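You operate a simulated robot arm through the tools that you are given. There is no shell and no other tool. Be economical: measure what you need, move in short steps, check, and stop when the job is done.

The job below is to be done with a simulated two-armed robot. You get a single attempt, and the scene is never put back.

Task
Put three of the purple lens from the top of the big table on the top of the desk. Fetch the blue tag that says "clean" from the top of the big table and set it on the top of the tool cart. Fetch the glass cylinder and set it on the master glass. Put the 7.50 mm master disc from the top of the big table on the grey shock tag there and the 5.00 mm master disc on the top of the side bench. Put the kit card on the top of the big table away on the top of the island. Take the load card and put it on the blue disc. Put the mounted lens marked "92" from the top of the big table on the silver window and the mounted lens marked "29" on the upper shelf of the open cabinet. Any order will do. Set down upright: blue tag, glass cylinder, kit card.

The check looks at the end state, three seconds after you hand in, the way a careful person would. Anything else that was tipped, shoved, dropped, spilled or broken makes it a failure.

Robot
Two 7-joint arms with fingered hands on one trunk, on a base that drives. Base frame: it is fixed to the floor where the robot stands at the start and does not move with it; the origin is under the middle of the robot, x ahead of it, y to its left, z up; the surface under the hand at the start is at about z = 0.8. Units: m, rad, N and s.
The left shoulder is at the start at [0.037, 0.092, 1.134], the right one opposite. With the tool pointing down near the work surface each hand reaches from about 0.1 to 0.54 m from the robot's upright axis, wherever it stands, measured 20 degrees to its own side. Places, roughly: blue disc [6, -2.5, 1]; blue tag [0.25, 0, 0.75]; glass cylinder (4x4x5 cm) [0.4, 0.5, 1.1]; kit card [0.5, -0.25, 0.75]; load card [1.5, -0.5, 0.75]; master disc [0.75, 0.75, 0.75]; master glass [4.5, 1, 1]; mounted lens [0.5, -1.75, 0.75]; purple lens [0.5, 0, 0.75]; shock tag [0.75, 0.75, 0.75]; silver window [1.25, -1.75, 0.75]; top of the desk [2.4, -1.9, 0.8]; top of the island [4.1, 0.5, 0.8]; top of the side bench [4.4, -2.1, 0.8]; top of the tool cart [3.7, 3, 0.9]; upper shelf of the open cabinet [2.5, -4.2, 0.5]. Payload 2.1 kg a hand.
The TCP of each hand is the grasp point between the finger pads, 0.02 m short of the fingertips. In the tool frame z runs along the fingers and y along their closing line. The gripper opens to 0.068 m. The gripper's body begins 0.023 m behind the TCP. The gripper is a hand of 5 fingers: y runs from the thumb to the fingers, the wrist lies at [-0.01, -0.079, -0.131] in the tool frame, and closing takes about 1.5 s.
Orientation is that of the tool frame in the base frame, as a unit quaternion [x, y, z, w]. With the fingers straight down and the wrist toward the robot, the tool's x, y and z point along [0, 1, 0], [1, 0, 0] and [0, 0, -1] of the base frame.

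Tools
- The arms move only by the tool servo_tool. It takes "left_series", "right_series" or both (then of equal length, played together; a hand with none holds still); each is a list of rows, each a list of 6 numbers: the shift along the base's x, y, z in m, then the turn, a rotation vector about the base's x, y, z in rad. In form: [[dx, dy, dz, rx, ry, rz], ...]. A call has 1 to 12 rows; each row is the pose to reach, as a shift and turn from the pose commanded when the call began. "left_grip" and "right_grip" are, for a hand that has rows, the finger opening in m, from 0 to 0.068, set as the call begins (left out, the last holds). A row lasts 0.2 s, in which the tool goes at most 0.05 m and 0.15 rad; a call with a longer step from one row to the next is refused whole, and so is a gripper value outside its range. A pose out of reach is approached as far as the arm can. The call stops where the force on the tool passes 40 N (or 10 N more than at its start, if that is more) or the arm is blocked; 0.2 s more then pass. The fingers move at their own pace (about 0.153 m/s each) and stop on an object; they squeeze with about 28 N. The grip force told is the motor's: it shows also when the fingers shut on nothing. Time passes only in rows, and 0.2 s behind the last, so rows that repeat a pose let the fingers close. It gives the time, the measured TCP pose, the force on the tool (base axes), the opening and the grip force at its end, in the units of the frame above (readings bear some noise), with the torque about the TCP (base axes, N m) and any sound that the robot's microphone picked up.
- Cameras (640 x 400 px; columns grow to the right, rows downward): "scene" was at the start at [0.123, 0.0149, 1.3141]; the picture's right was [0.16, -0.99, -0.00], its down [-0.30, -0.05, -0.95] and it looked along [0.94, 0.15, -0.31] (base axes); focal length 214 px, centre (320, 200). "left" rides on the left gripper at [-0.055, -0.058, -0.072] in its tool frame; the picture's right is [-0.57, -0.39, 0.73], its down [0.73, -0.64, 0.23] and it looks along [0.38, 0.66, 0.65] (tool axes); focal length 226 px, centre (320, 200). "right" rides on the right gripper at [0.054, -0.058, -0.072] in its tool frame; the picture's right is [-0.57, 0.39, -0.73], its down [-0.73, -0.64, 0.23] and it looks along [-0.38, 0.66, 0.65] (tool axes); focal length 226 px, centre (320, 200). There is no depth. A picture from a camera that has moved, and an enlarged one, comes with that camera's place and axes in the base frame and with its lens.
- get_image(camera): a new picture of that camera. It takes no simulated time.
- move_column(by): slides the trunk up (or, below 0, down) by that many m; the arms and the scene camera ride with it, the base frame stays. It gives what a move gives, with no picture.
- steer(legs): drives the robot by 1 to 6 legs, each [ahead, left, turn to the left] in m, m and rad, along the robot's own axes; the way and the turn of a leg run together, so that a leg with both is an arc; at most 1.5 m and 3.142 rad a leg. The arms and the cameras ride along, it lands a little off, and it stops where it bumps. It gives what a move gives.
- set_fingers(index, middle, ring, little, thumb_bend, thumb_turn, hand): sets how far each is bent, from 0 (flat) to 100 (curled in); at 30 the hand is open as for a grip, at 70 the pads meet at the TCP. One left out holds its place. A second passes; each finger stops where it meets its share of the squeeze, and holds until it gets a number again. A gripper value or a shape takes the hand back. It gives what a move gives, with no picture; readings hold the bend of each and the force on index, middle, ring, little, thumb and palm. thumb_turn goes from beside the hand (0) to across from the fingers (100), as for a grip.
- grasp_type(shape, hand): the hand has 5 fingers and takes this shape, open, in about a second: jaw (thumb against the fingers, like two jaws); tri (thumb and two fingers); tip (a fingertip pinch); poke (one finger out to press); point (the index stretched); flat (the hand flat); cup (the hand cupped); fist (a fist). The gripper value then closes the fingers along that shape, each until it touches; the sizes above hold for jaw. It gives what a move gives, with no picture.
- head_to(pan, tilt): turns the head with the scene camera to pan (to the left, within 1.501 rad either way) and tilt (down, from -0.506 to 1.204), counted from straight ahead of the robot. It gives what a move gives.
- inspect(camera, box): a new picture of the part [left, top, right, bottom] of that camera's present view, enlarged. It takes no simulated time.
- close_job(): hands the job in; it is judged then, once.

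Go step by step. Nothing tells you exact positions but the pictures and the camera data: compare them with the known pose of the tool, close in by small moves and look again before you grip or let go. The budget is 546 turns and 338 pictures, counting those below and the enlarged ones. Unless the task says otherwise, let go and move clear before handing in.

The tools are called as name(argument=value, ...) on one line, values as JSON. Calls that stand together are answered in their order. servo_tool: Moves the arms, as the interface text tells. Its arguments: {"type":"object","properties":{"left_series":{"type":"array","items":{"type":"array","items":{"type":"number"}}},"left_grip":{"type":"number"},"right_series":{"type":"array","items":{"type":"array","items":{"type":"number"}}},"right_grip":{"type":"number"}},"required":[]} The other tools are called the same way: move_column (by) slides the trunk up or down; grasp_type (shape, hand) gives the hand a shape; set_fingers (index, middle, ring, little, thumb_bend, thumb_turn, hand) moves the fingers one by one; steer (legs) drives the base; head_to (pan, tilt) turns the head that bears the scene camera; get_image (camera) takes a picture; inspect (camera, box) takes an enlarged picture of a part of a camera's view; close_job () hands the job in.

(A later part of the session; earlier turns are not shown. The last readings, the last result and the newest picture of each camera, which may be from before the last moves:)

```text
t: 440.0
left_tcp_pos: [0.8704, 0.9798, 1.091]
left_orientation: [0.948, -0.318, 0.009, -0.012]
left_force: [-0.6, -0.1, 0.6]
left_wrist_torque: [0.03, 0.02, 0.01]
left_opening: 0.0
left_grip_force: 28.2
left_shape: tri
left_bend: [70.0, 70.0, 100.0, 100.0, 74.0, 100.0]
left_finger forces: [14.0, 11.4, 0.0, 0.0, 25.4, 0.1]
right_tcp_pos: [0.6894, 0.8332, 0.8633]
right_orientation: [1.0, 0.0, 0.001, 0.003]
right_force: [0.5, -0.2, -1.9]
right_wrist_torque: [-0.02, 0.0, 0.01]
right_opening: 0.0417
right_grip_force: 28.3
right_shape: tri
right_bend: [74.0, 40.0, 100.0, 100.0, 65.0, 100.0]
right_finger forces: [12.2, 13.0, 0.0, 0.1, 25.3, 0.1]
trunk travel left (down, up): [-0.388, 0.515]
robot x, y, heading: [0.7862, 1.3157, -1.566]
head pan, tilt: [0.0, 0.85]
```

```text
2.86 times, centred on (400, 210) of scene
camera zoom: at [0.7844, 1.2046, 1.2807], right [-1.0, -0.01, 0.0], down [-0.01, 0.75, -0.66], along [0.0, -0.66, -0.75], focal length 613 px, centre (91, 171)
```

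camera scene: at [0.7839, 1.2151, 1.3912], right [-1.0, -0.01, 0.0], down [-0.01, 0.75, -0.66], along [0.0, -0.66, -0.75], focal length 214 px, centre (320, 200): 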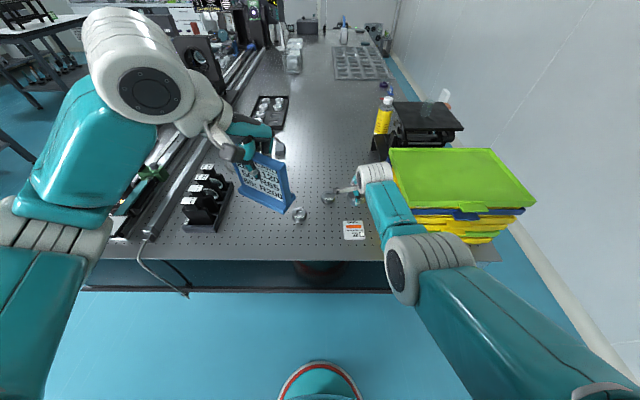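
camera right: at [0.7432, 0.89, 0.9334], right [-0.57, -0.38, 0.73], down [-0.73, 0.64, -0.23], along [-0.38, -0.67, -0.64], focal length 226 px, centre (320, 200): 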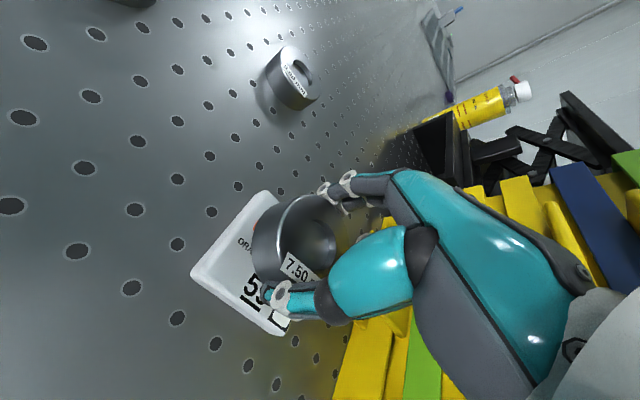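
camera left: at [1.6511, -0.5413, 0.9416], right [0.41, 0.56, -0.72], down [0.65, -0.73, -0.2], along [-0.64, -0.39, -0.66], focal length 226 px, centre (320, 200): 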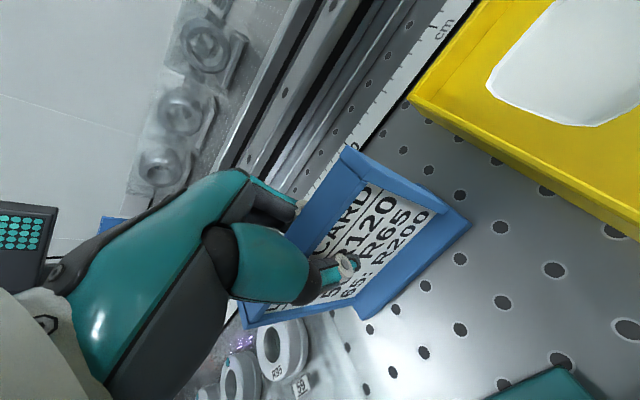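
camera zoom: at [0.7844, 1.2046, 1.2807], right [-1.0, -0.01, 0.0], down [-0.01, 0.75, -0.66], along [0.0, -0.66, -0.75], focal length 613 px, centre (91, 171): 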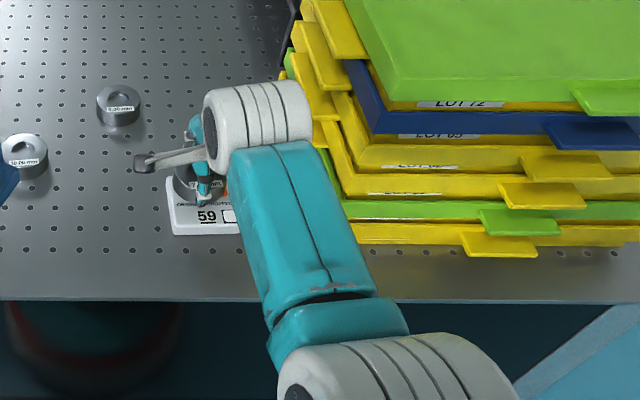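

move_column(by=-0.018)

move_column(by=-0.006)

get_image(camera="right")

```text
t: 440.6
left_tcp_pos: [0.8697, 0.9797, 1.0724]
left_orientation: [0.948, -0.319, 0.009, -0.012]
left_force: [0.3, 0.3, 0.2]
left_wrist_torque: [-0.02, 0.02, -0.02]
left_opening: 0.0
left_grip_force: 28.2
left_shape: tri
left_bend: [70.0, 70.0, 100.0, 100.0, 74.0, 100.0]
left_finger forces: [14.1, 11.3, 0.0, 0.1, 25.5, 0.0]
right_tcp_pos: [0.6902, 0.8324, 0.8438]
right_orientation: [1.0, 0.0, 0.0, 0.002]
right_force: [0.3, -0.6, -1.0]
right_wrist_torque: [0.03, 0.01, 0.02]
right_opening: 0.0417
right_grip_force: 27.9
right_shape: tri
right_bend: [74.0, 40.0, 100.0, 100.0, 65.0, 100.0]
right_finger forces: [12.2, 12.9, 0.0, 0.0, 25.3, 0.0]
trunk travel left (down, up): [-0.37, 0.533]
robot x, y, heading: [0.7837, 1.316, -1.566]
head pan, tilt: [0.0, 0.85]
```

```text
t: 441.2
left_tcp_pos: [0.869, 0.9794, 1.0661]
left_orientation: [0.948, -0.319, 0.009, -0.012]
left_force: [0.5, 0.2, 0.2]
left_wrist_torque: [-0.02, 0.0, 0.04]
left_opening: 0.0001
left_grip_force: 27.5
left_shape: tri
left_bend: [70.0, 70.0, 100.0, 100.0, 74.0, 100.0]
left_finger forces: [14.1, 11.5, 0.0, 0.1, 25.4, 0.0]
right_tcp_pos: [0.69, 0.8326, 0.8382]
right_orientation: [1.0, 0.001, 0.001, 0.003]
right_force: [0.0, -0.3, 0.5]
right_wrist_torque: [0.0, -0.01, 0.04]
right_opening: 0.0414
right_grip_force: 27.6
right_shape: tri
right_bend: [74.0, 40.0, 100.0, 100.0, 65.0, 100.0]
right_finger forces: [12.4, 13.1, 0.0, 0.0, 25.7, 0.1]
trunk travel left (down, up): [-0.364, 0.539]
robot x, y, heading: [0.7897, 1.3163, -1.564]
head pan, tilt: [0.0, 0.85]
```

```text
155 pictures are left
camera right: at [0.7432, 0.8898, 0.9094], right [-0.57, -0.38, 0.73], down [-0.73, 0.64, -0.23], along [-0.38, -0.67, -0.64], focal length 226 px, centre (320, 200)
```

right: 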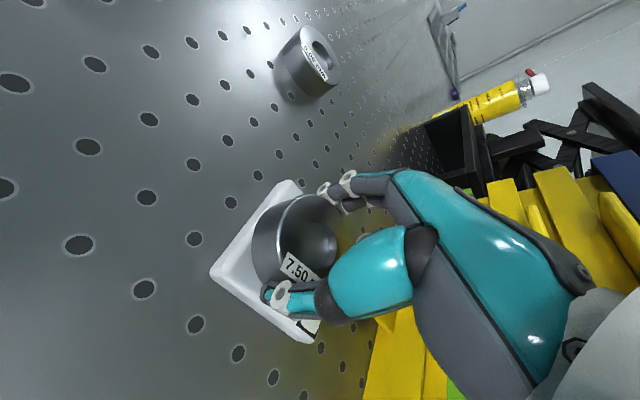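

move_column(by=-0.003)

servo_tool(right_series=[[0, 0, 0.001, 0, 0, 0], [0, 0, 0.001, 0, 0, 0], [0, 0, 0.001, 0, 0, 0], [0, 0, 0.001, 0, 0, 0], [0, 0, 0.001, 0, 0, 0]], right_grip=0.066)

get_image(camera="right")

```text
t: 441.7
left_tcp_pos: [0.8709, 0.9805, 1.0649]
left_orientation: [0.947, -0.32, 0.009, -0.012]
left_force: [0.4, -0.5, -0.2]
left_wrist_torque: [0.01, -0.02, 0.0]
left_opening: 0.0
left_grip_force: 28.4
left_shape: tri
left_bend: [70.0, 70.0, 100.0, 100.0, 74.0, 100.0]
left_finger forces: [14.0, 11.4, 0.1, 0.0, 25.4, 0.0]
right_tcp_pos: [0.6887, 0.831, 0.8373]
right_orientation: [1.0, 0.001, 0.002, 0.004]
right_force: [0.2, -1.3, 11.9]
right_wrist_torque: [0.01, 0.01, -0.02]
right_opening: 0.0413
right_grip_force: 28.3
right_shape: tri
right_bend: [74.0, 40.0, 100.0, 100.0, 65.0, 100.0]
right_finger forces: [13.0, 14.3, 0.0, 0.0, 26.4, 0.0]
trunk travel left (down, up): [-0.361, 0.542]
robot x, y, heading: [0.7862, 1.3166, -1.566]
head pan, tilt: [0.0, 0.85]
```

```text
t: 442.9
left_tcp_pos: [0.8701, 0.9802, 1.064]
left_orientation: [0.948, -0.319, 0.009, -0.013]
left_force: [0.3, 0.1, -0.3]
left_wrist_torque: [-0.03, -0.02, -0.02]
left_opening: 0.0001
left_grip_force: 28.3
left_shape: tri
left_bend: [70.0, 70.0, 100.0, 100.0, 74.0, 100.0]
left_finger forces: [14.0, 11.4, 0.0, 0.1, 25.4, 0.0]
right_tcp_pos: [0.6897, 0.8312, 0.8357]
right_orientation: [1.0, 0.0, 0.001, 0.002]
right_force: [-0.4, -0.6, -0.3]
right_wrist_torque: [0.0, 0.01, 0.0]
right_opening: 0.0656
right_grip_force: 0.0
right_shape: tri
right_bend: [31.0, 31.0, 99.0, 99.0, 32.0, 98.0]
right_finger forces: [0.1, 0.0, 0.0, 0.1, 0.0, 0.0]
trunk travel left (down, up): [-0.361, 0.542]
robot x, y, heading: [0.7884, 1.3179, -1.562]
head pan, tilt: [0.0, 0.85]
```

```text
154 pictures are left
camera right: at [0.7432, 0.89, 0.9074], right [-0.57, -0.38, 0.73], down [-0.73, 0.64, -0.23], along [-0.38, -0.67, -0.64], focal length 226 px, centre (320, 200)
```

right: 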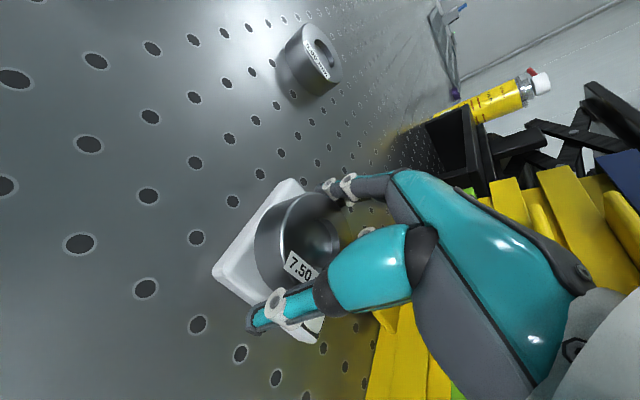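

7.50 rests on the shock tag. I rise and go for the 5.00 disc at (0.757, 0.692).

move_column(by=0.13)

steer(legs=[[0.128, 0.068, 0]])

get_image(camera="right")

get_image(camera="scene")

```text
t: 444.5
left_tcp_pos: [0.8698, 0.9807, 1.1945]
left_orientation: [0.948, -0.319, 0.01, -0.012]
left_force: [-0.2, 0.5, 0.0]
left_wrist_torque: [-0.01, -0.03, 0.02]
left_opening: 0.0
left_grip_force: 28.5
left_shape: tri
left_bend: [70.0, 70.0, 100.0, 100.0, 74.0, 100.0]
left_finger forces: [14.1, 11.3, 0.0, 0.1, 25.3, 0.1]
right_tcp_pos: [0.6894, 0.8315, 0.9668]
right_orientation: [1.0, 0.001, 0.001, 0.003]
right_force: [-0.8, 0.0, -0.4]
right_wrist_torque: [-0.02, 0.0, 0.02]
right_opening: 0.0658
right_grip_force: 0.2
right_shape: tri
right_bend: [31.0, 31.0, 99.0, 99.0, 32.0, 98.0]
right_finger forces: [0.1, 0.2, 0.0, 0.0, 0.1, 0.0]
trunk travel left (down, up): [-0.491, 0.412]
robot x, y, heading: [0.7872, 1.313, -1.564]
head pan, tilt: [0.0, 0.85]
```

```text
t: 445.8
left_tcp_pos: [0.9397, 0.8524, 1.1934]
left_orientation: [0.948, -0.318, 0.011, -0.012]
left_force: [-0.1, 0.6, -0.5]
left_wrist_torque: [0.01, 0.05, 0.0]
left_opening: 0.0001
left_grip_force: 28.1
left_shape: tri
left_bend: [70.0, 70.0, 100.0, 100.0, 74.0, 100.0]
left_finger forces: [14.1, 11.2, 0.0, 0.1, 25.4, 0.0]
right_tcp_pos: [0.759, 0.7056, 0.9654]
right_orientation: [1.0, 0.0, 0.001, 0.003]
right_force: [0.0, 0.4, 0.8]
right_wrist_torque: [0.01, 0.01, -0.01]
right_opening: 0.0659
right_grip_force: 0.0
right_shape: tri
right_bend: [31.0, 31.0, 99.0, 99.0, 31.0, 98.0]
right_finger forces: [0.1, 0.0, 0.0, 0.1, 0.1, 0.0]
trunk travel left (down, up): [-0.491, 0.412]
robot x, y, heading: [0.8553, 1.1898, -1.563]
head pan, tilt: [0.0, 0.85]
```

```text
153 pictures are left
camera right: at [0.8121, 0.762, 1.0372], right [-0.57, -0.38, 0.73], down [-0.73, 0.64, -0.23], along [-0.38, -0.67, -0.64], focal length 226 px, centre (320, 200)
```

right: 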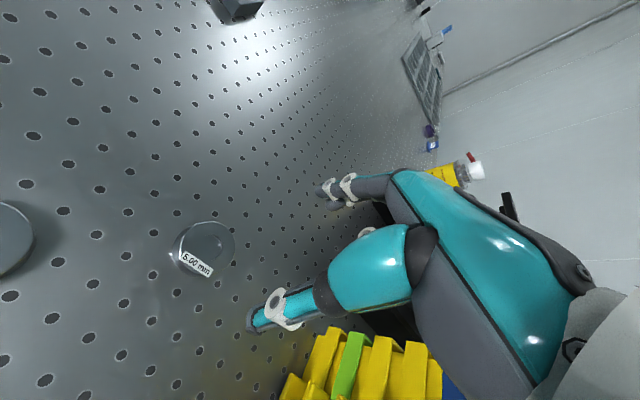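

```text
152 pictures are left
camera scene: at [0.8533, 1.0866, 1.3841], right [-1.0, -0.01, 0.0], down [-0.01, 0.75, -0.66], along [0.0, -0.66, -0.75], focal length 214 px, centre (320, 200)
```

scene: 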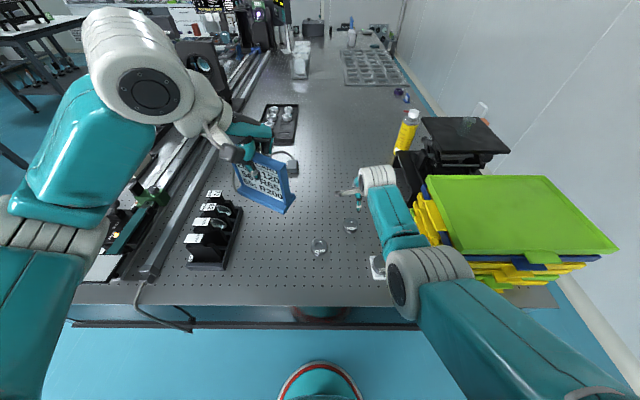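

steer(legs=[[0.016, 0.0, 0]])

move_column(by=-0.11)

get_image(camera="right")

```text
t: 446.6
left_tcp_pos: [0.9379, 0.8363, 1.1938]
left_orientation: [0.947, -0.319, 0.01, -0.013]
left_force: [-0.8, 1.0, -0.3]
left_wrist_torque: [0.0, 0.01, 0.01]
left_opening: 0.0
left_grip_force: 27.8
left_shape: tri
left_bend: [70.0, 70.0, 100.0, 100.0, 74.0, 100.0]
left_finger forces: [14.0, 11.3, 0.0, 0.0, 25.4, 0.0]
right_tcp_pos: [0.7583, 0.6867, 0.9664]
right_orientation: [1.0, 0.0, 0.002, 0.002]
right_force: [-0.1, 0.2, -0.4]
right_wrist_torque: [-0.04, 0.0, 0.0]
right_opening: 0.0657
right_grip_force: 0.1
right_shape: tri
right_bend: [31.0, 31.0, 99.0, 99.0, 31.0, 98.0]
right_finger forces: [0.0, 0.0, 0.0, 0.0, 0.0, 0.1]
trunk travel left (down, up): [-0.491, 0.412]
robot x, y, heading: [0.8587, 1.1715, -1.563]
head pan, tilt: [0.0, 0.85]
```

```text
t: 448.0
left_tcp_pos: [0.9388, 0.8361, 1.0844]
left_orientation: [0.948, -0.318, 0.009, -0.012]
left_force: [-0.7, -0.7, -1.0]
left_wrist_torque: [-0.04, 0.02, 0.02]
left_opening: 0.0001
left_grip_force: 28.2
left_shape: tri
left_bend: [70.0, 70.0, 100.0, 100.0, 74.0, 100.0]
left_finger forces: [14.1, 11.2, 0.0, 0.0, 25.4, 0.0]
right_tcp_pos: [0.7588, 0.6879, 0.8563]
right_orientation: [1.0, 0.0, 0.001, 0.002]
right_force: [-0.4, -0.7, -0.5]
right_wrist_torque: [0.02, 0.0, 0.0]
right_opening: 0.0656
right_grip_force: 0.1
right_shape: tri
right_bend: [31.0, 31.0, 99.0, 99.0, 31.0, 98.0]
right_finger forces: [0.1, 0.0, 0.0, 0.0, 0.0, 0.0]
trunk travel left (down, up): [-0.381, 0.522]
robot x, y, heading: [0.8551, 1.1699, -1.56]
head pan, tilt: [0.0, 0.85]
```

```text
151 pictures are left
camera right: at [0.8119, 0.7464, 0.9275], right [-0.57, -0.38, 0.73], down [-0.73, 0.64, -0.23], along [-0.38, -0.67, -0.64], focal length 226 px, centre (320, 200)
```

right: 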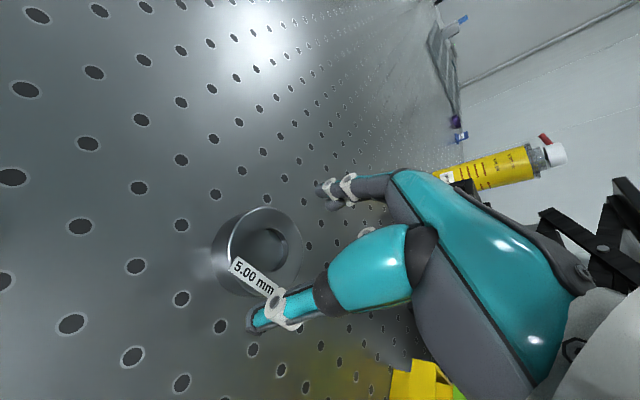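

servo_tool(right_series=[[0.004, 0.003, 0, 0, 0, 0], [0.004, 0.003, 0, 0, 0, 0]], right_grip=0.068)

move_column(by=-0.034)

servo_tool(right_series=[[0, 0, 0, 0, 0, 0], [0, 0, 0, 0, 0, 0], [0, 0, 0, 0, 0, 0], [0, 0, 0, 0, 0, 0], [0, 0, 0, 0, 0, 0], [0, 0, 0, 0, 0, 0], [0, 0, 0, 0, 0, 0]], right_grip=0.02)

move_column(by=0.28)

get_image(camera="scene")

```text
t: 448.6
left_tcp_pos: [0.9385, 0.8358, 1.0844]
left_orientation: [0.948, -0.319, 0.01, -0.013]
left_force: [0.8, -0.7, 0.2]
left_wrist_torque: [0.0, 0.02, 0.02]
left_opening: 0.0
left_grip_force: 28.2
left_shape: tri
left_bend: [70.0, 70.0, 100.0, 100.0, 74.0, 100.0]
left_finger forces: [14.2, 11.2, 0.0, 0.1, 25.3, 0.0]
right_tcp_pos: [0.7628, 0.6911, 0.8571]
right_orientation: [1.0, 0.001, 0.0, 0.002]
right_force: [0.1, -0.2, -1.3]
right_wrist_torque: [0.0, 0.0, -0.01]
right_opening: 0.0676
right_grip_force: 0.1
right_shape: tri
right_bend: [30.0, 30.0, 99.0, 99.0, 30.0, 98.0]
right_finger forces: [0.0, 0.0, 0.0, 0.0, 0.1, 0.0]
trunk travel left (down, up): [-0.381, 0.522]
robot x, y, heading: [0.8568, 1.1678, -1.564]
head pan, tilt: [0.0, 0.85]
```

```text
t: 449.4
left_tcp_pos: [0.9388, 0.8374, 1.0497]
left_orientation: [0.947, -0.319, 0.01, -0.012]
left_force: [0.1, -0.6, -1.4]
left_wrist_torque: [0.0, 0.0, 0.01]
left_opening: 0.0
left_grip_force: 27.8
left_shape: tri
left_bend: [70.0, 70.0, 100.0, 100.0, 74.0, 100.0]
left_finger forces: [14.3, 11.3, 0.0, 0.0, 25.4, 0.0]
right_tcp_pos: [0.7612, 0.6908, 0.8228]
right_orientation: [1.0, 0.0, 0.001, 0.002]
right_force: [-0.2, -1.2, 0.7]
right_wrist_torque: [0.01, 0.02, -0.01]
right_opening: 0.0677
right_grip_force: 0.0
right_shape: tri
right_bend: [30.0, 30.0, 99.0, 99.0, 30.0, 98.0]
right_finger forces: [0.1, 0.0, 0.0, 0.0, 0.0, 0.0]
trunk travel left (down, up): [-0.347, 0.556]
robot x, y, heading: [0.8541, 1.1729, -1.564]
head pan, tilt: [0.0, 0.85]
```

```text
t: 451.0
left_tcp_pos: [0.9392, 0.8362, 1.0499]
left_orientation: [0.948, -0.319, 0.01, -0.013]
left_force: [-0.3, 0.1, -0.1]
left_wrist_torque: [0.01, -0.01, -0.02]
left_opening: 0.0
left_grip_force: 28.3
left_shape: tri
left_bend: [70.0, 70.0, 100.0, 100.0, 74.0, 100.0]
left_finger forces: [14.2, 11.2, 0.0, 0.0, 25.4, 0.0]
right_tcp_pos: [0.7626, 0.6923, 0.8218]
right_orientation: [1.0, 0.0, 0.0, 0.004]
right_force: [0.0, 0.4, -0.1]
right_wrist_torque: [0.03, 0.01, -0.01]
right_opening: 0.0414
right_grip_force: 27.9
right_shape: tri
right_bend: [74.0, 40.0, 100.0, 100.0, 65.0, 100.0]
right_finger forces: [12.3, 12.9, 0.0, 0.1, 25.4, 0.0]
trunk travel left (down, up): [-0.347, 0.556]
robot x, y, heading: [0.8567, 1.1724, -1.564]
head pan, tilt: [0.0, 0.85]
```

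```text
t: 453.8
left_tcp_pos: [0.9395, 0.8353, 1.329]
left_orientation: [0.947, -0.32, 0.009, -0.012]
left_force: [0.2, -0.7, -1.3]
left_wrist_torque: [-0.02, -0.02, 0.0]
left_opening: 0.0
left_grip_force: 28.0
left_shape: tri
left_bend: [70.0, 70.0, 100.0, 100.0, 74.0, 100.0]
left_finger forces: [14.4, 11.1, 0.1, 0.1, 25.4, 0.0]
right_tcp_pos: [0.7622, 0.6915, 1.1015]
right_orientation: [1.0, 0.0, 0.002, 0.002]
right_force: [-0.9, -0.3, -2.6]
right_wrist_torque: [0.0, 0.0, 0.02]
right_opening: 0.0412
right_grip_force: 27.9
right_shape: tri
right_bend: [74.0, 40.0, 100.0, 100.0, 65.0, 100.0]
right_finger forces: [12.2, 13.0, 0.0, 0.0, 25.2, 0.0]
trunk travel left (down, up): [-0.627, 0.276]
robot x, y, heading: [0.8518, 1.1681, -1.563]
head pan, tilt: [0.0, 0.85]
```

```text
150 pictures are left
camera scene: at [0.8531, 1.0782, 1.5204], right [-1.0, -0.01, 0.0], down [-0.01, 0.75, -0.66], along [0.0, -0.66, -0.75], focal length 214 px, centre (320, 200)
```

scene: 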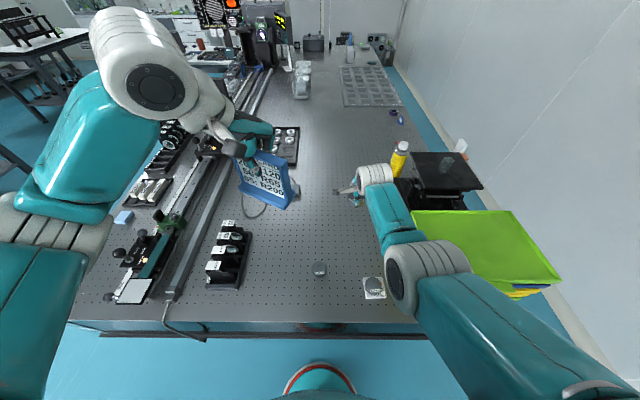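

5.00 is held. With both items I drive to the side bench: back off, sidestep, down the aisle, then turn to face +x.

steer(legs=[[-0.22, 0, 0], [0, 1.45, 0], [0, 0.75, 0], [1.5, 0, 0], [1.45, 0, 0], [0, 0, 1.565]])

head_to(pan=-0.3, tilt=0.4)

get_image(camera="scene")

```text
t: 478.9
left_tcp_pos: [3.328, -1.7439, 1.3315]
left_orientation: [0.974, -0.226, 0.01, -0.012]
left_force: [-0.3, -0.1, -0.2]
left_wrist_torque: [-0.03, 0.02, 0.01]
left_opening: 0.0
left_grip_force: 28.0
left_shape: tri
left_bend: [70.0, 70.0, 100.0, 100.0, 74.0, 100.0]
left_finger forces: [14.5, 10.7, 0.1, 0.1, 25.3, 0.0]
right_tcp_pos: [3.1831, -1.9226, 1.1029]
right_orientation: [0.995, 0.097, 0.001, 0.004]
right_force: [0.0, 0.2, -2.2]
right_wrist_torque: [-0.02, 0.0, -0.01]
right_opening: 0.0411
right_grip_force: 28.5
right_shape: tri
right_bend: [74.0, 40.0, 100.0, 100.0, 65.0, 100.0]
right_finger forces: [12.5, 13.4, 0.0, 0.0, 25.8, 0.0]
trunk travel left (down, up): [-0.627, 0.276]
robot x, y, heading: [3.1828, -1.4365, -1.366]
head pan, tilt: [0.0, 0.85]
stopped in leg 5: the robot was blocked; the commanded pose is now the measured one
```

```text
t: 479.8
left_tcp_pos: [3.3289, -1.7509, 1.3297]
left_orientation: [0.974, -0.226, 0.008, -0.014]
left_force: [-0.1, 0.2, 0.2]
left_wrist_torque: [-0.01, -0.01, -0.01]
left_opening: 0.0
left_grip_force: 28.5
left_shape: tri
left_bend: [70.0, 70.0, 100.0, 100.0, 74.0, 100.0]
left_finger forces: [14.6, 10.7, 0.0, 0.0, 25.3, 0.0]
right_tcp_pos: [3.185, -1.9266, 1.1029]
right_orientation: [0.995, 0.097, 0.001, 0.001]
right_force: [0.2, -0.2, -2.3]
right_wrist_torque: [0.02, -0.01, 0.0]
right_opening: 0.041
right_grip_force: 28.1
right_shape: tri
right_bend: [74.0, 40.0, 100.0, 100.0, 65.0, 100.0]
right_finger forces: [12.4, 13.5, 0.1, 0.1, 25.8, 0.1]
trunk travel left (down, up): [-0.627, 0.276]
robot x, y, heading: [3.1842, -1.4426, -1.371]
head pan, tilt: [-0.3, 0.4]
```

```text
149 pictures are left
camera scene: at [3.1755, -1.5458, 1.5595], right [-0.99, 0.1, 0.0], down [0.04, 0.39, -0.92], along [-0.09, -0.92, -0.39], focal length 214 px, centre (320, 200)
```

scene: 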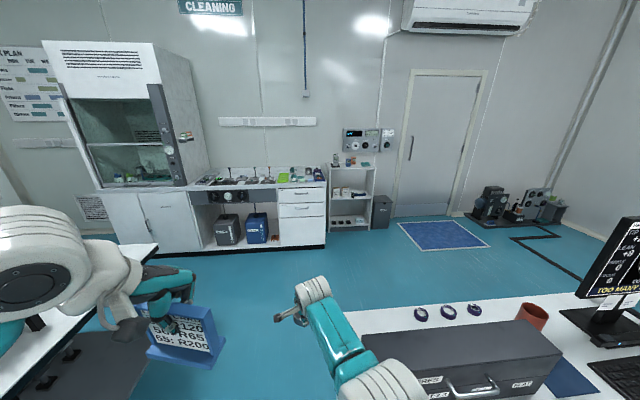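

I bumped something; I look down to the right to see.

head_to(pan=-0.7, tilt=0.95)

get_image(camera="scene")

head_to(pan=0.5, tilt=0.7)

get_image(camera="scene")

```text
t: 480.8
left_tcp_pos: [3.3296, -1.7512, 1.33]
left_orientation: [0.974, -0.226, 0.009, -0.013]
left_force: [0.9, -1.0, -0.8]
left_wrist_torque: [0.02, -0.02, 0.03]
left_opening: 0.0
left_grip_force: 28.6
left_shape: tri
left_bend: [70.0, 70.0, 100.0, 100.0, 74.0, 100.0]
left_finger forces: [14.6, 10.7, 0.0, 0.0, 25.3, 0.1]
right_tcp_pos: [3.1858, -1.9269, 1.1011]
right_orientation: [0.995, 0.097, 0.001, 0.002]
right_force: [0.1, 0.0, -3.1]
right_wrist_torque: [0.0, 0.0, 0.01]
right_opening: 0.0411
right_grip_force: 28.2
right_shape: tri
right_bend: [74.0, 40.0, 100.0, 100.0, 65.0, 100.0]
right_finger forces: [12.3, 13.4, 0.0, 0.0, 25.8, 0.1]
trunk travel left (down, up): [-0.627, 0.276]
robot x, y, heading: [3.1813, -1.4458, -1.371]
head pan, tilt: [-0.7, 0.949]
```

```text
148 pictures are left
camera scene: at [3.1493, -1.5168, 1.513], right [-0.88, 0.48, 0.0], down [0.39, 0.71, -0.58], along [-0.28, -0.51, -0.81], focal length 214 px, centre (320, 200)
```

scene: 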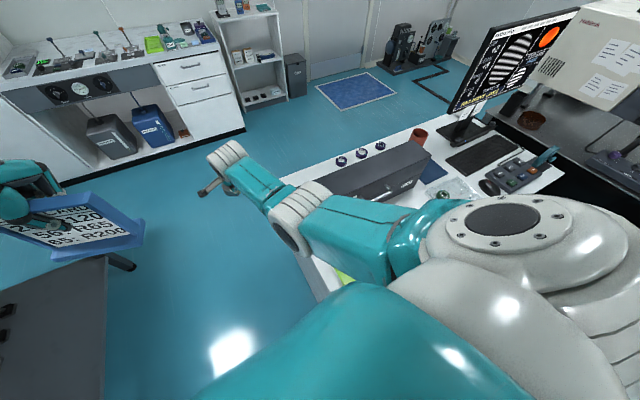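

```text
t: 482.2
left_tcp_pos: [3.3292, -1.7508, 1.3303]
left_orientation: [0.974, -0.225, 0.008, -0.014]
left_force: [-0.1, 0.6, -0.5]
left_wrist_torque: [-0.01, 0.02, 0.0]
left_opening: 0.0002
left_grip_force: 28.0
left_shape: tri
left_bend: [70.0, 70.0, 100.0, 100.0, 74.0, 100.0]
left_finger forces: [14.5, 10.7, 0.1, 0.0, 25.3, 0.0]
right_tcp_pos: [3.1832, -1.9276, 1.1022]
right_orientation: [0.995, 0.097, 0.001, 0.002]
right_force: [0.8, -0.5, -1.4]
right_wrist_torque: [0.0, -0.03, 0.0]
right_opening: 0.041
right_grip_force: 28.4
right_shape: tri
right_bend: [74.0, 40.0, 100.0, 100.0, 65.0, 100.0]
right_finger forces: [12.4, 13.5, 0.0, 0.1, 25.8, 0.0]
trunk travel left (down, up): [-0.627, 0.276]
robot x, y, heading: [3.1843, -1.4386, -1.372]
head pan, tilt: [0.499, 0.7]
```

```text
147 pictures are left
camera scene: at [3.2388, -1.5181, 1.5327], right [-0.77, -0.64, 0.0], down [-0.41, 0.49, -0.76], along [0.49, -0.59, -0.64], focal length 214 px, centre (320, 200)
```

scene: 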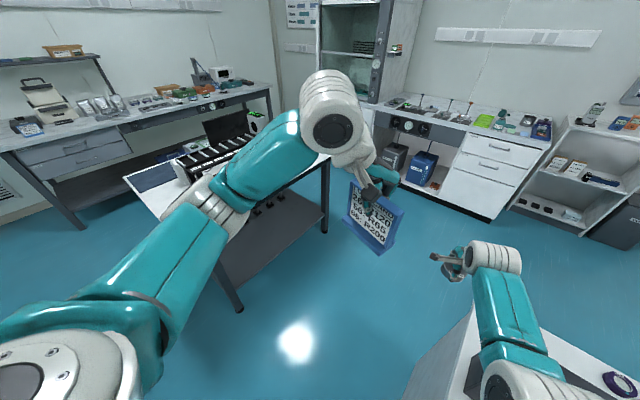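

The base had met the desk corner; nothing moved. I back off, step clear into the aisle, and turn toward the side bench.

steer(legs=[[-0.15, 0.1, 0], [0, 0.3, -0.2], [0, 0, 1.575]])

head_to(pan=-0.5, tilt=0.6)

get_image(camera="scene")

```text
t: 489.2
left_tcp_pos: [3.8813, -1.1561, 1.3307]
left_orientation: [0.894, 0.449, -0.002, -0.016]
left_force: [0.1, -0.5, 0.0]
left_wrist_torque: [0.02, -0.02, -0.01]
left_opening: 0.0
left_grip_force: 28.0
left_shape: tri
left_bend: [70.0, 70.0, 100.0, 100.0, 75.0, 100.0]
left_finger forces: [14.5, 10.4, 0.1, 0.1, 25.0, 0.0]
right_tcp_pos: [4.0282, -1.33, 1.1021]
right_orientation: [0.703, 0.711, 0.002, 0.001]
right_force: [0.4, -0.1, -1.7]
right_wrist_torque: [0.01, 0.0, 0.03]
right_opening: 0.0406
right_grip_force: 28.0
right_shape: tri
right_bend: [74.0, 40.0, 100.0, 100.0, 66.0, 100.0]
right_finger forces: [12.2, 13.0, 0.0, 0.1, 25.0, 0.1]
trunk travel left (down, up): [-0.627, 0.276]
robot x, y, heading: [3.5502, -1.2386, 0.019]
head pan, tilt: [0.499, 0.7]
```

```text
t: 490.4
left_tcp_pos: [3.8818, -1.1557, 1.3296]
left_orientation: [0.894, 0.449, -0.002, -0.016]
left_force: [0.3, 0.3, 0.2]
left_wrist_torque: [0.02, 0.01, 0.01]
left_opening: 0.0002
left_grip_force: 28.2
left_shape: tri
left_bend: [70.0, 70.0, 100.0, 100.0, 75.0, 100.0]
left_finger forces: [14.6, 10.4, 0.0, 0.0, 25.0, 0.1]
right_tcp_pos: [4.0282, -1.3311, 1.102]
right_orientation: [0.703, 0.711, 0.003, 0.001]
right_force: [-0.3, -0.2, -1.6]
right_wrist_torque: [0.07, 0.01, 0.01]
right_opening: 0.0404
right_grip_force: 28.3
right_shape: tri
right_bend: [74.0, 40.0, 100.0, 100.0, 66.0, 100.0]
right_finger forces: [12.2, 13.1, 0.0, 0.1, 25.0, 0.1]
trunk travel left (down, up): [-0.627, 0.276]
robot x, y, heading: [3.5468, -1.2418, 0.017]
head pan, tilt: [-0.499, 0.6]
```

```text
146 pictures are left
camera scene: at [3.6391, -1.2831, 1.5414], right [-0.46, -0.89, 0.0], down [-0.5, 0.26, -0.82], along [0.73, -0.38, -0.57], focal length 214 px, centre (320, 200)
```

scene: 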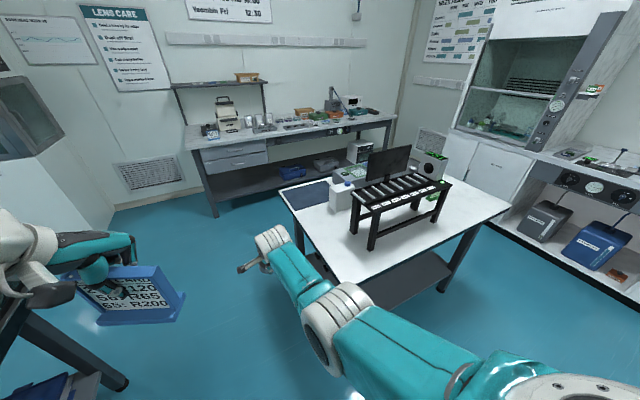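

The side bench has a free strip at about (4.16, −1.70). I move in front of it.

steer(legs=[[0.13, -0.37, -0.017]])

head_to(pan=-0.2, tilt=0.8)

get_image(camera="scene")

get_image(camera="right")

```text
t: 492.9
left_tcp_pos: [4.0167, -1.5279, 1.3301]
left_orientation: [0.896, 0.443, -0.001, -0.016]
left_force: [-0.4, -0.5, -1.3]
left_wrist_torque: [0.0, -0.01, -0.02]
left_opening: 0.0
left_grip_force: 27.8
left_shape: tri
left_bend: [70.0, 70.0, 100.0, 100.0, 75.0, 100.0]
left_finger forces: [14.6, 10.4, 0.1, 0.0, 24.8, 0.0]
right_tcp_pos: [4.1607, -1.7046, 1.1032]
right_orientation: [0.707, 0.707, 0.002, 0.001]
right_force: [0.6, 0.1, -2.4]
right_wrist_torque: [0.03, -0.01, 0.02]
right_opening: 0.0406
right_grip_force: 28.2
right_shape: tri
right_bend: [74.0, 40.0, 100.0, 100.0, 66.0, 100.0]
right_finger forces: [12.2, 13.2, 0.0, 0.1, 25.0, 0.1]
trunk travel left (down, up): [-0.627, 0.276]
robot x, y, heading: [3.6836, -1.6127, 0.003]
head pan, tilt: [-0.499, 0.6]
```

```text
t: 493.7
left_tcp_pos: [4.0156, -1.5266, 1.3304]
left_orientation: [0.896, 0.444, -0.002, -0.017]
left_force: [0.4, -0.5, -0.8]
left_wrist_torque: [-0.01, -0.01, 0.0]
left_opening: 0.0002
left_grip_force: 27.9
left_shape: tri
left_bend: [70.0, 70.0, 100.0, 100.0, 75.0, 100.0]
left_finger forces: [14.6, 10.4, 0.1, 0.0, 25.0, 0.1]
right_tcp_pos: [4.1609, -1.7033, 1.1016]
right_orientation: [0.708, 0.706, 0.002, 0.001]
right_force: [-0.7, -0.2, -2.1]
right_wrist_torque: [0.01, -0.01, -0.04]
right_opening: 0.0405
right_grip_force: 27.8
right_shape: tri
right_bend: [74.0, 40.0, 100.0, 100.0, 66.0, 100.0]
right_finger forces: [12.2, 13.1, 0.1, 0.0, 25.0, 0.0]
trunk travel left (down, up): [-0.627, 0.276]
robot x, y, heading: [3.6829, -1.6082, 0.003]
head pan, tilt: [-0.201, 0.799]
```

```text
145 pictures are left
camera scene: at [3.7732, -1.626, 1.5245], right [-0.19, -0.98, 0.0], down [-0.7, 0.14, -0.7], along [0.68, -0.14, -0.72], focal length 214 px, centre (320, 200)
```

scene: 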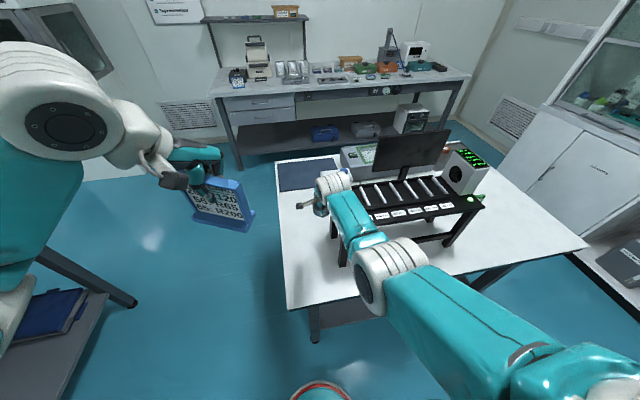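

```text
144 pictures are left
camera right: at [4.1016, -1.6499, 1.1731], right [0.38, -0.57, 0.73], down [-0.64, -0.73, -0.23], along [0.67, -0.38, -0.64], focal length 226 px, centre (320, 200)
```

right: 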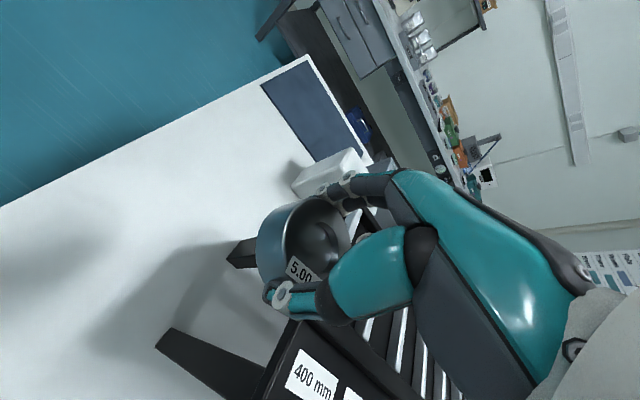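

servo_tool(right_series=[[-0.02, 0.013, -0.02, 0, 0, 0], [-0.04, 0.026, -0.04, 0, 0, 0], [-0.06, 0.038, -0.04, 0, 0, 0]])

move_column(by=-0.15)

get_image(camera="right")

get_image(camera="scene")

```text
t: 494.5
left_tcp_pos: [4.0139, -1.5255, 1.329]
left_orientation: [0.896, 0.444, -0.002, -0.016]
left_force: [0.1, 0.3, -0.3]
left_wrist_torque: [-0.02, 0.02, 0.02]
left_opening: 0.0
left_grip_force: 28.6
left_shape: tri
left_bend: [70.0, 70.0, 100.0, 100.0, 75.0, 100.0]
left_finger forces: [14.7, 10.2, 0.0, 0.0, 25.0, 0.1]
right_tcp_pos: [4.1006, -1.6654, 1.063]
right_orientation: [0.707, 0.707, 0.003, 0.001]
right_force: [0.0, 0.3, -1.8]
right_wrist_torque: [-0.01, 0.0, 0.0]
right_opening: 0.0405
right_grip_force: 28.0
right_shape: tri
right_bend: [74.0, 40.0, 100.0, 100.0, 66.0, 100.0]
right_finger forces: [12.2, 13.1, 0.0, 0.0, 25.2, 0.0]
trunk travel left (down, up): [-0.627, 0.276]
robot x, y, heading: [3.6818, -1.6128, 0.007]
head pan, tilt: [-0.201, 0.799]
```

```text
t: 496.2
left_tcp_pos: [4.0161, -1.5268, 1.1796]
left_orientation: [0.896, 0.444, -0.002, -0.016]
left_force: [-0.2, -0.3, 0.6]
left_wrist_torque: [0.02, 0.01, 0.02]
left_opening: 0.0
left_grip_force: 28.3
left_shape: tri
left_bend: [70.0, 70.0, 100.0, 100.0, 75.0, 100.0]
left_finger forces: [14.8, 10.2, 0.1, 0.1, 24.9, 0.1]
right_tcp_pos: [4.1005, -1.6652, 0.9106]
right_orientation: [0.708, 0.706, 0.002, 0.002]
right_force: [0.8, 0.2, -1.7]
right_wrist_torque: [0.02, 0.0, 0.01]
right_opening: 0.0404
right_grip_force: 27.9
right_shape: tri
right_bend: [74.0, 40.0, 100.0, 100.0, 66.0, 100.0]
right_finger forces: [12.2, 13.2, 0.0, 0.1, 25.0, 0.0]
trunk travel left (down, up): [-0.477, 0.426]
robot x, y, heading: [3.681, -1.6086, 0.004]
head pan, tilt: [-0.201, 0.799]
```

```text
143 pictures are left
camera right: at [4.0414, -1.6119, 0.9832], right [0.38, -0.57, 0.73], down [-0.64, -0.73, -0.23], along [0.67, -0.38, -0.64], focal length 226 px, centre (320, 200)
```

right: 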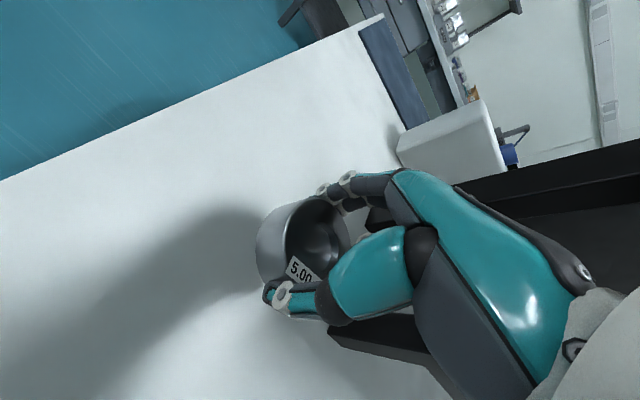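

```text
142 pictures are left
camera scene: at [3.7815, -1.6258, 1.3742], right [-0.19, -0.98, 0.0], down [-0.7, 0.14, -0.7], along [0.68, -0.14, -0.72], focal length 214 px, centre (320, 200)
```

scene: 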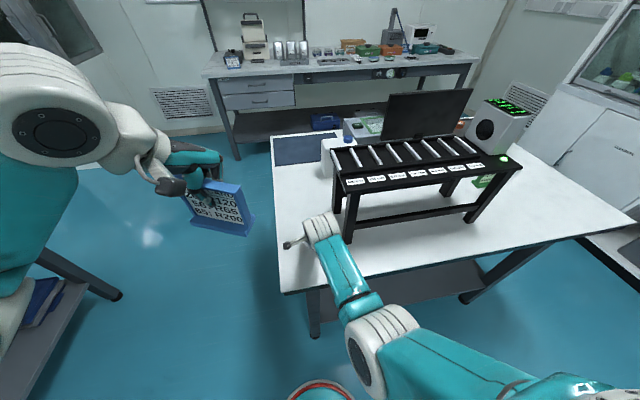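

move_column(by=-0.07)

get_image(camera="right")

```text
t: 497.0
left_tcp_pos: [4.0149, -1.527, 1.1309]
left_orientation: [0.896, 0.444, -0.003, -0.015]
left_force: [0.2, 0.2, -1.0]
left_wrist_torque: [-0.02, 0.02, 0.01]
left_opening: 0.0
left_grip_force: 28.2
left_shape: tri
left_bend: [70.0, 70.0, 100.0, 100.0, 75.0, 100.0]
left_finger forces: [14.9, 10.2, 0.0, 0.1, 25.0, 0.0]
right_tcp_pos: [4.1037, -1.6629, 0.8701]
right_orientation: [0.707, 0.707, 0.011, 0.006]
right_force: [-6.4, -1.4, 17.7]
right_wrist_torque: [-0.01, 0.28, -0.03]
right_opening: 0.0394
right_grip_force: 28.2
right_shape: tri
right_bend: [75.0, 41.0, 100.0, 100.0, 65.0, 100.0]
right_finger forces: [11.5, 12.6, 0.0, 0.0, 31.8, 0.0]
trunk travel left (down, up): [-0.429, 0.474]
robot x, y, heading: [3.682, -1.6118, 0.008]
head pan, tilt: [-0.201, 0.799]
stopped: the force on the tool passed its limit at 70 N (the readings are from after the stop); the commanded pose is now the measured one
```

```text
141 pictures are left
camera right: at [4.0429, -1.6109, 0.9401], right [0.37, -0.57, 0.73], down [-0.63, -0.73, -0.25], along [0.68, -0.37, -0.63], focal length 226 px, centre (320, 200)
```

right: 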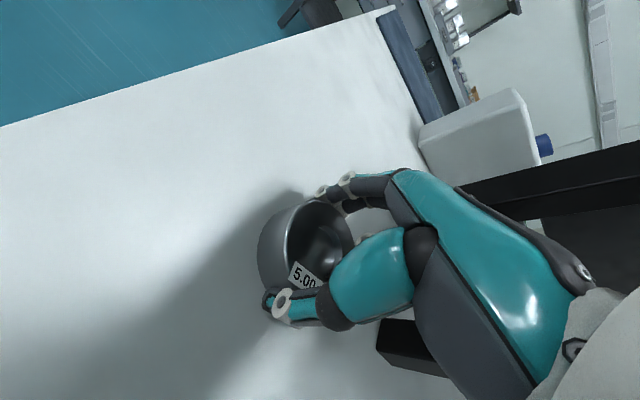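

The bench top is higher (≈0.845); the disc is down. I relieve pressure and release.

servo_tool(right_series=[[0, 0, 0.002, 0, 0, 0], [0, 0, 0.002, 0, 0, 0]])

servo_tool(right_series=[[0, 0, 0, 0, 0, 0], [0, 0, 0, 0, 0, 0], [0, 0, 0, 0, 0, 0], [0, 0, 0, 0, 0, 0], [0, 0, 0, 0, 0, 0]], right_grip=0.066)

move_column(by=0.25)

get_image(camera="scene")

```text
t: 497.6
left_tcp_pos: [4.0151, -1.5265, 1.1317]
left_orientation: [0.896, 0.444, -0.001, -0.017]
left_force: [-0.6, -0.8, -0.2]
left_wrist_torque: [-0.03, -0.01, -0.01]
left_opening: 0.0003
left_grip_force: 27.6
left_shape: tri
left_bend: [70.0, 70.0, 100.0, 100.0, 75.0, 100.0]
left_finger forces: [14.9, 10.2, 0.0, 0.1, 25.0, 0.0]
right_tcp_pos: [4.1035, -1.6636, 0.8709]
right_orientation: [0.708, 0.706, 0.01, 0.006]
right_force: [-2.3, 0.9, 6.8]
right_wrist_torque: [0.01, 0.06, 0.0]
right_opening: 0.0393
right_grip_force: 28.0
right_shape: tri
right_bend: [75.0, 41.0, 100.0, 100.0, 65.0, 100.0]
right_finger forces: [12.3, 13.0, 0.0, 0.0, 27.7, 0.0]
trunk travel left (down, up): [-0.429, 0.474]
robot x, y, heading: [3.6818, -1.6089, 0.003]
head pan, tilt: [-0.201, 0.799]
```

```text
t: 498.8
left_tcp_pos: [4.0164, -1.5267, 1.1311]
left_orientation: [0.896, 0.443, -0.002, -0.016]
left_force: [-0.3, 0.5, -0.1]
left_wrist_torque: [0.03, 0.01, 0.04]
left_opening: 0.0001
left_grip_force: 27.8
left_shape: tri
left_bend: [70.0, 70.0, 100.0, 100.0, 75.0, 100.0]
left_finger forces: [14.9, 10.3, 0.0, 0.0, 25.0, 0.1]
right_tcp_pos: [4.1038, -1.6643, 0.8701]
right_orientation: [0.708, 0.706, 0.009, 0.005]
right_force: [-0.2, -0.5, -0.6]
right_wrist_torque: [0.02, 0.02, -0.02]
right_opening: 0.0657
right_grip_force: 0.1
right_shape: tri
right_bend: [31.0, 31.0, 99.0, 99.0, 32.0, 98.0]
right_finger forces: [0.0, 0.0, 0.1, 0.0, 0.0, 0.0]
trunk travel left (down, up): [-0.429, 0.474]
robot x, y, heading: [3.6861, -1.6084, 0.003]
head pan, tilt: [-0.201, 0.799]
```

```text
t: 501.4
left_tcp_pos: [4.0167, -1.5274, 1.3815]
left_orientation: [0.896, 0.444, -0.003, -0.017]
left_force: [-0.6, 0.3, 0.1]
left_wrist_torque: [-0.01, 0.0, -0.01]
left_opening: 0.0
left_grip_force: 28.0
left_shape: tri
left_bend: [70.0, 70.0, 100.0, 100.0, 75.0, 100.0]
left_finger forces: [15.0, 10.0, 0.0, 0.1, 25.0, 0.0]
right_tcp_pos: [4.1044, -1.6645, 1.1202]
right_orientation: [0.708, 0.706, 0.008, 0.005]
right_force: [-0.6, 0.2, 0.1]
right_wrist_torque: [0.02, -0.02, 0.0]
right_opening: 0.0654
right_grip_force: 0.1
right_shape: tri
right_bend: [31.0, 31.0, 99.0, 99.0, 32.0, 98.0]
right_finger forces: [0.0, 0.1, 0.0, 0.0, 0.0, 0.1]
trunk travel left (down, up): [-0.679, 0.224]
robot x, y, heading: [3.6787, -1.6108, 0.007]
head pan, tilt: [-0.201, 0.799]
```

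```text
140 pictures are left
camera scene: at [3.7715, -1.6258, 1.5766], right [-0.19, -0.98, 0.0], down [-0.7, 0.14, -0.7], along [0.68, -0.14, -0.72], focal length 214 px, centre (320, 200)
```

scene: 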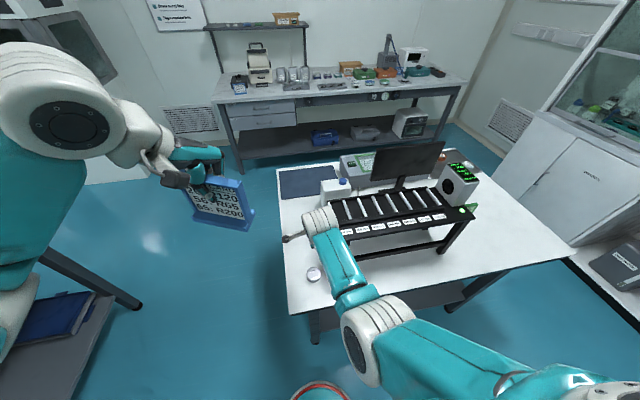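

5.00 is on the side bench. Now I look for the blue disc on the far bench.

head_to(pan=-0.35, tilt=0.35)

inspect(camera="scene", box=[160, 120, 460, 290])

```text
t: 502.3
left_tcp_pos: [4.0168, -1.5268, 1.3819]
left_orientation: [0.896, 0.444, -0.002, -0.016]
left_force: [-0.6, 0.0, 0.0]
left_wrist_torque: [-0.01, 0.04, -0.01]
left_opening: 0.0
left_grip_force: 28.1
left_shape: tri
left_bend: [70.0, 70.0, 100.0, 100.0, 75.0, 100.0]
left_finger forces: [15.0, 10.1, 0.0, 0.0, 24.9, 0.0]
right_tcp_pos: [4.1048, -1.6649, 1.1208]
right_orientation: [0.707, 0.707, 0.008, 0.006]
right_force: [1.3, 0.1, 0.1]
right_wrist_torque: [0.01, 0.03, 0.01]
right_opening: 0.0658
right_grip_force: 0.0
right_shape: tri
right_bend: [31.0, 31.0, 99.0, 99.0, 32.0, 98.0]
right_finger forces: [0.2, 0.1, 0.0, 0.0, 0.1, 0.1]
trunk travel left (down, up): [-0.679, 0.224]
robot x, y, heading: [3.6813, -1.6087, 0.004]
head pan, tilt: [-0.351, 0.351]
```

```text
2.13 times, centred on (310, 205) of scene
camera zoom: at [3.7799, -1.6416, 1.6162], right [-0.34, -0.94, 0.0], down [-0.32, 0.12, -0.94], along [0.88, -0.32, -0.34], focal length 458 px, centre (341, 189)
```

zoom: 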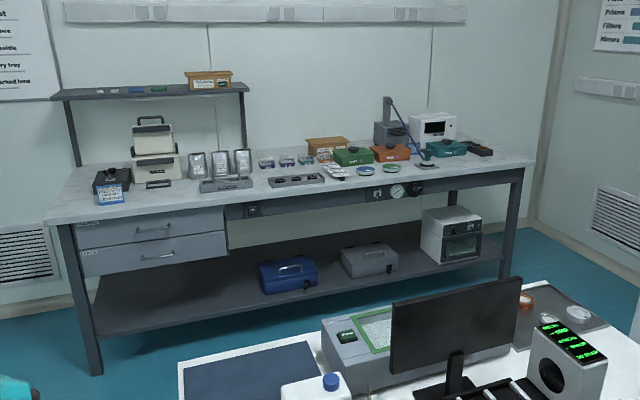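

The blue disc appears on the far bench around (6.0, −2.55). I drive around the side bench towards it.

steer(legs=[[-0.05, 0.42, 0], [1.45, 0, 0], [0, -1.2, 0]])

head_to(pan=0, tilt=0.6)

get_image(camera="scene")

```text
t: 517.4
left_tcp_pos: [5.4223, -2.3004, 1.3815]
left_orientation: [0.896, 0.444, -0.002, -0.017]
left_force: [0.1, -0.9, -1.1]
left_wrist_torque: [-0.01, 0.01, 0.01]
left_opening: 0.0
left_grip_force: 28.1
left_shape: tri
left_bend: [70.0, 70.0, 100.0, 100.0, 75.0, 100.0]
left_finger forces: [15.0, 10.0, 0.2, 0.1, 25.0, 0.1]
right_tcp_pos: [5.5114, -2.4384, 1.1211]
right_orientation: [0.707, 0.707, 0.01, 0.006]
right_force: [0.1, -0.8, -0.3]
right_wrist_torque: [0.0, 0.04, 0.01]
right_opening: 0.0658
right_grip_force: 0.1
right_shape: tri
right_bend: [31.0, 31.0, 99.0, 99.0, 32.0, 98.0]
right_finger forces: [0.0, 0.0, 0.0, 0.1, 0.1, 0.0]
trunk travel left (down, up): [-0.679, 0.224]
robot x, y, heading: [5.0899, -2.3879, 0.005]
head pan, tilt: [-0.351, 0.351]
```

```text
t: 518.2
left_tcp_pos: [5.4233, -2.2996, 1.3813]
left_orientation: [0.896, 0.444, -0.002, -0.016]
left_force: [-0.4, 0.6, -0.5]
left_wrist_torque: [-0.04, -0.01, 0.02]
left_opening: 0.0
left_grip_force: 28.1
left_shape: tri
left_bend: [70.0, 70.0, 100.0, 100.0, 75.0, 100.0]
left_finger forces: [15.0, 10.1, 0.0, 0.0, 25.0, 0.0]
right_tcp_pos: [5.5122, -2.438, 1.121]
right_orientation: [0.707, 0.707, 0.009, 0.005]
right_force: [-0.6, 0.3, -0.8]
right_wrist_torque: [0.01, 0.0, 0.01]
right_opening: 0.0657
right_grip_force: 0.0
right_shape: tri
right_bend: [31.0, 31.0, 99.0, 99.0, 32.0, 98.0]
right_finger forces: [0.0, 0.0, 0.0, 0.0, 0.1, 0.1]
trunk travel left (down, up): [-0.679, 0.224]
robot x, y, heading: [5.0892, -2.3828, 0.015]
head pan, tilt: [0.0, 0.6]
```

```text
138 pictures are left
camera scene: at [5.1877, -2.3835, 1.5935], right [0.01, -1.0, 0.0], down [-0.56, 0.0, -0.83], along [0.83, 0.0, -0.56], focal length 214 px, centre (320, 200)
```

scene: 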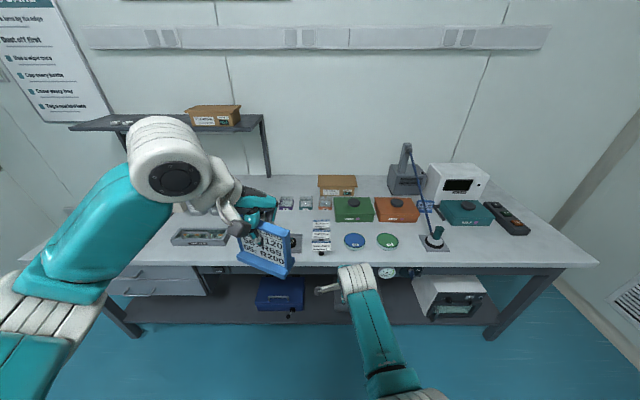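

inspect(camera="scene", box=[280, 180, 460, 280])

```text
3.56 times, centred on (370, 230) of scene
camera zoom: at [5.1877, -2.3835, 1.5935], right [0.01, -1.0, 0.0], down [-0.56, 0.0, -0.83], along [0.83, 0.0, -0.56], focal length 763 px, centre (142, 93)
```

zoom: 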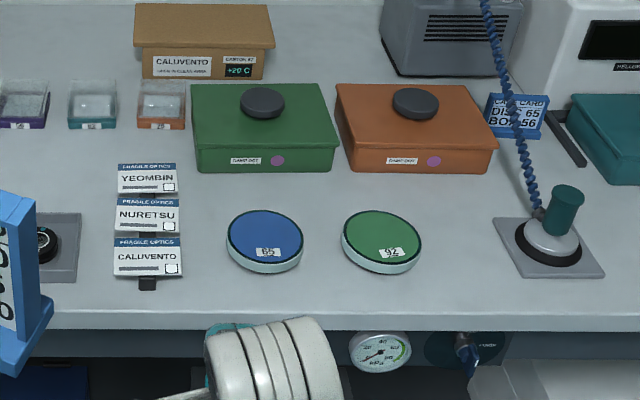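

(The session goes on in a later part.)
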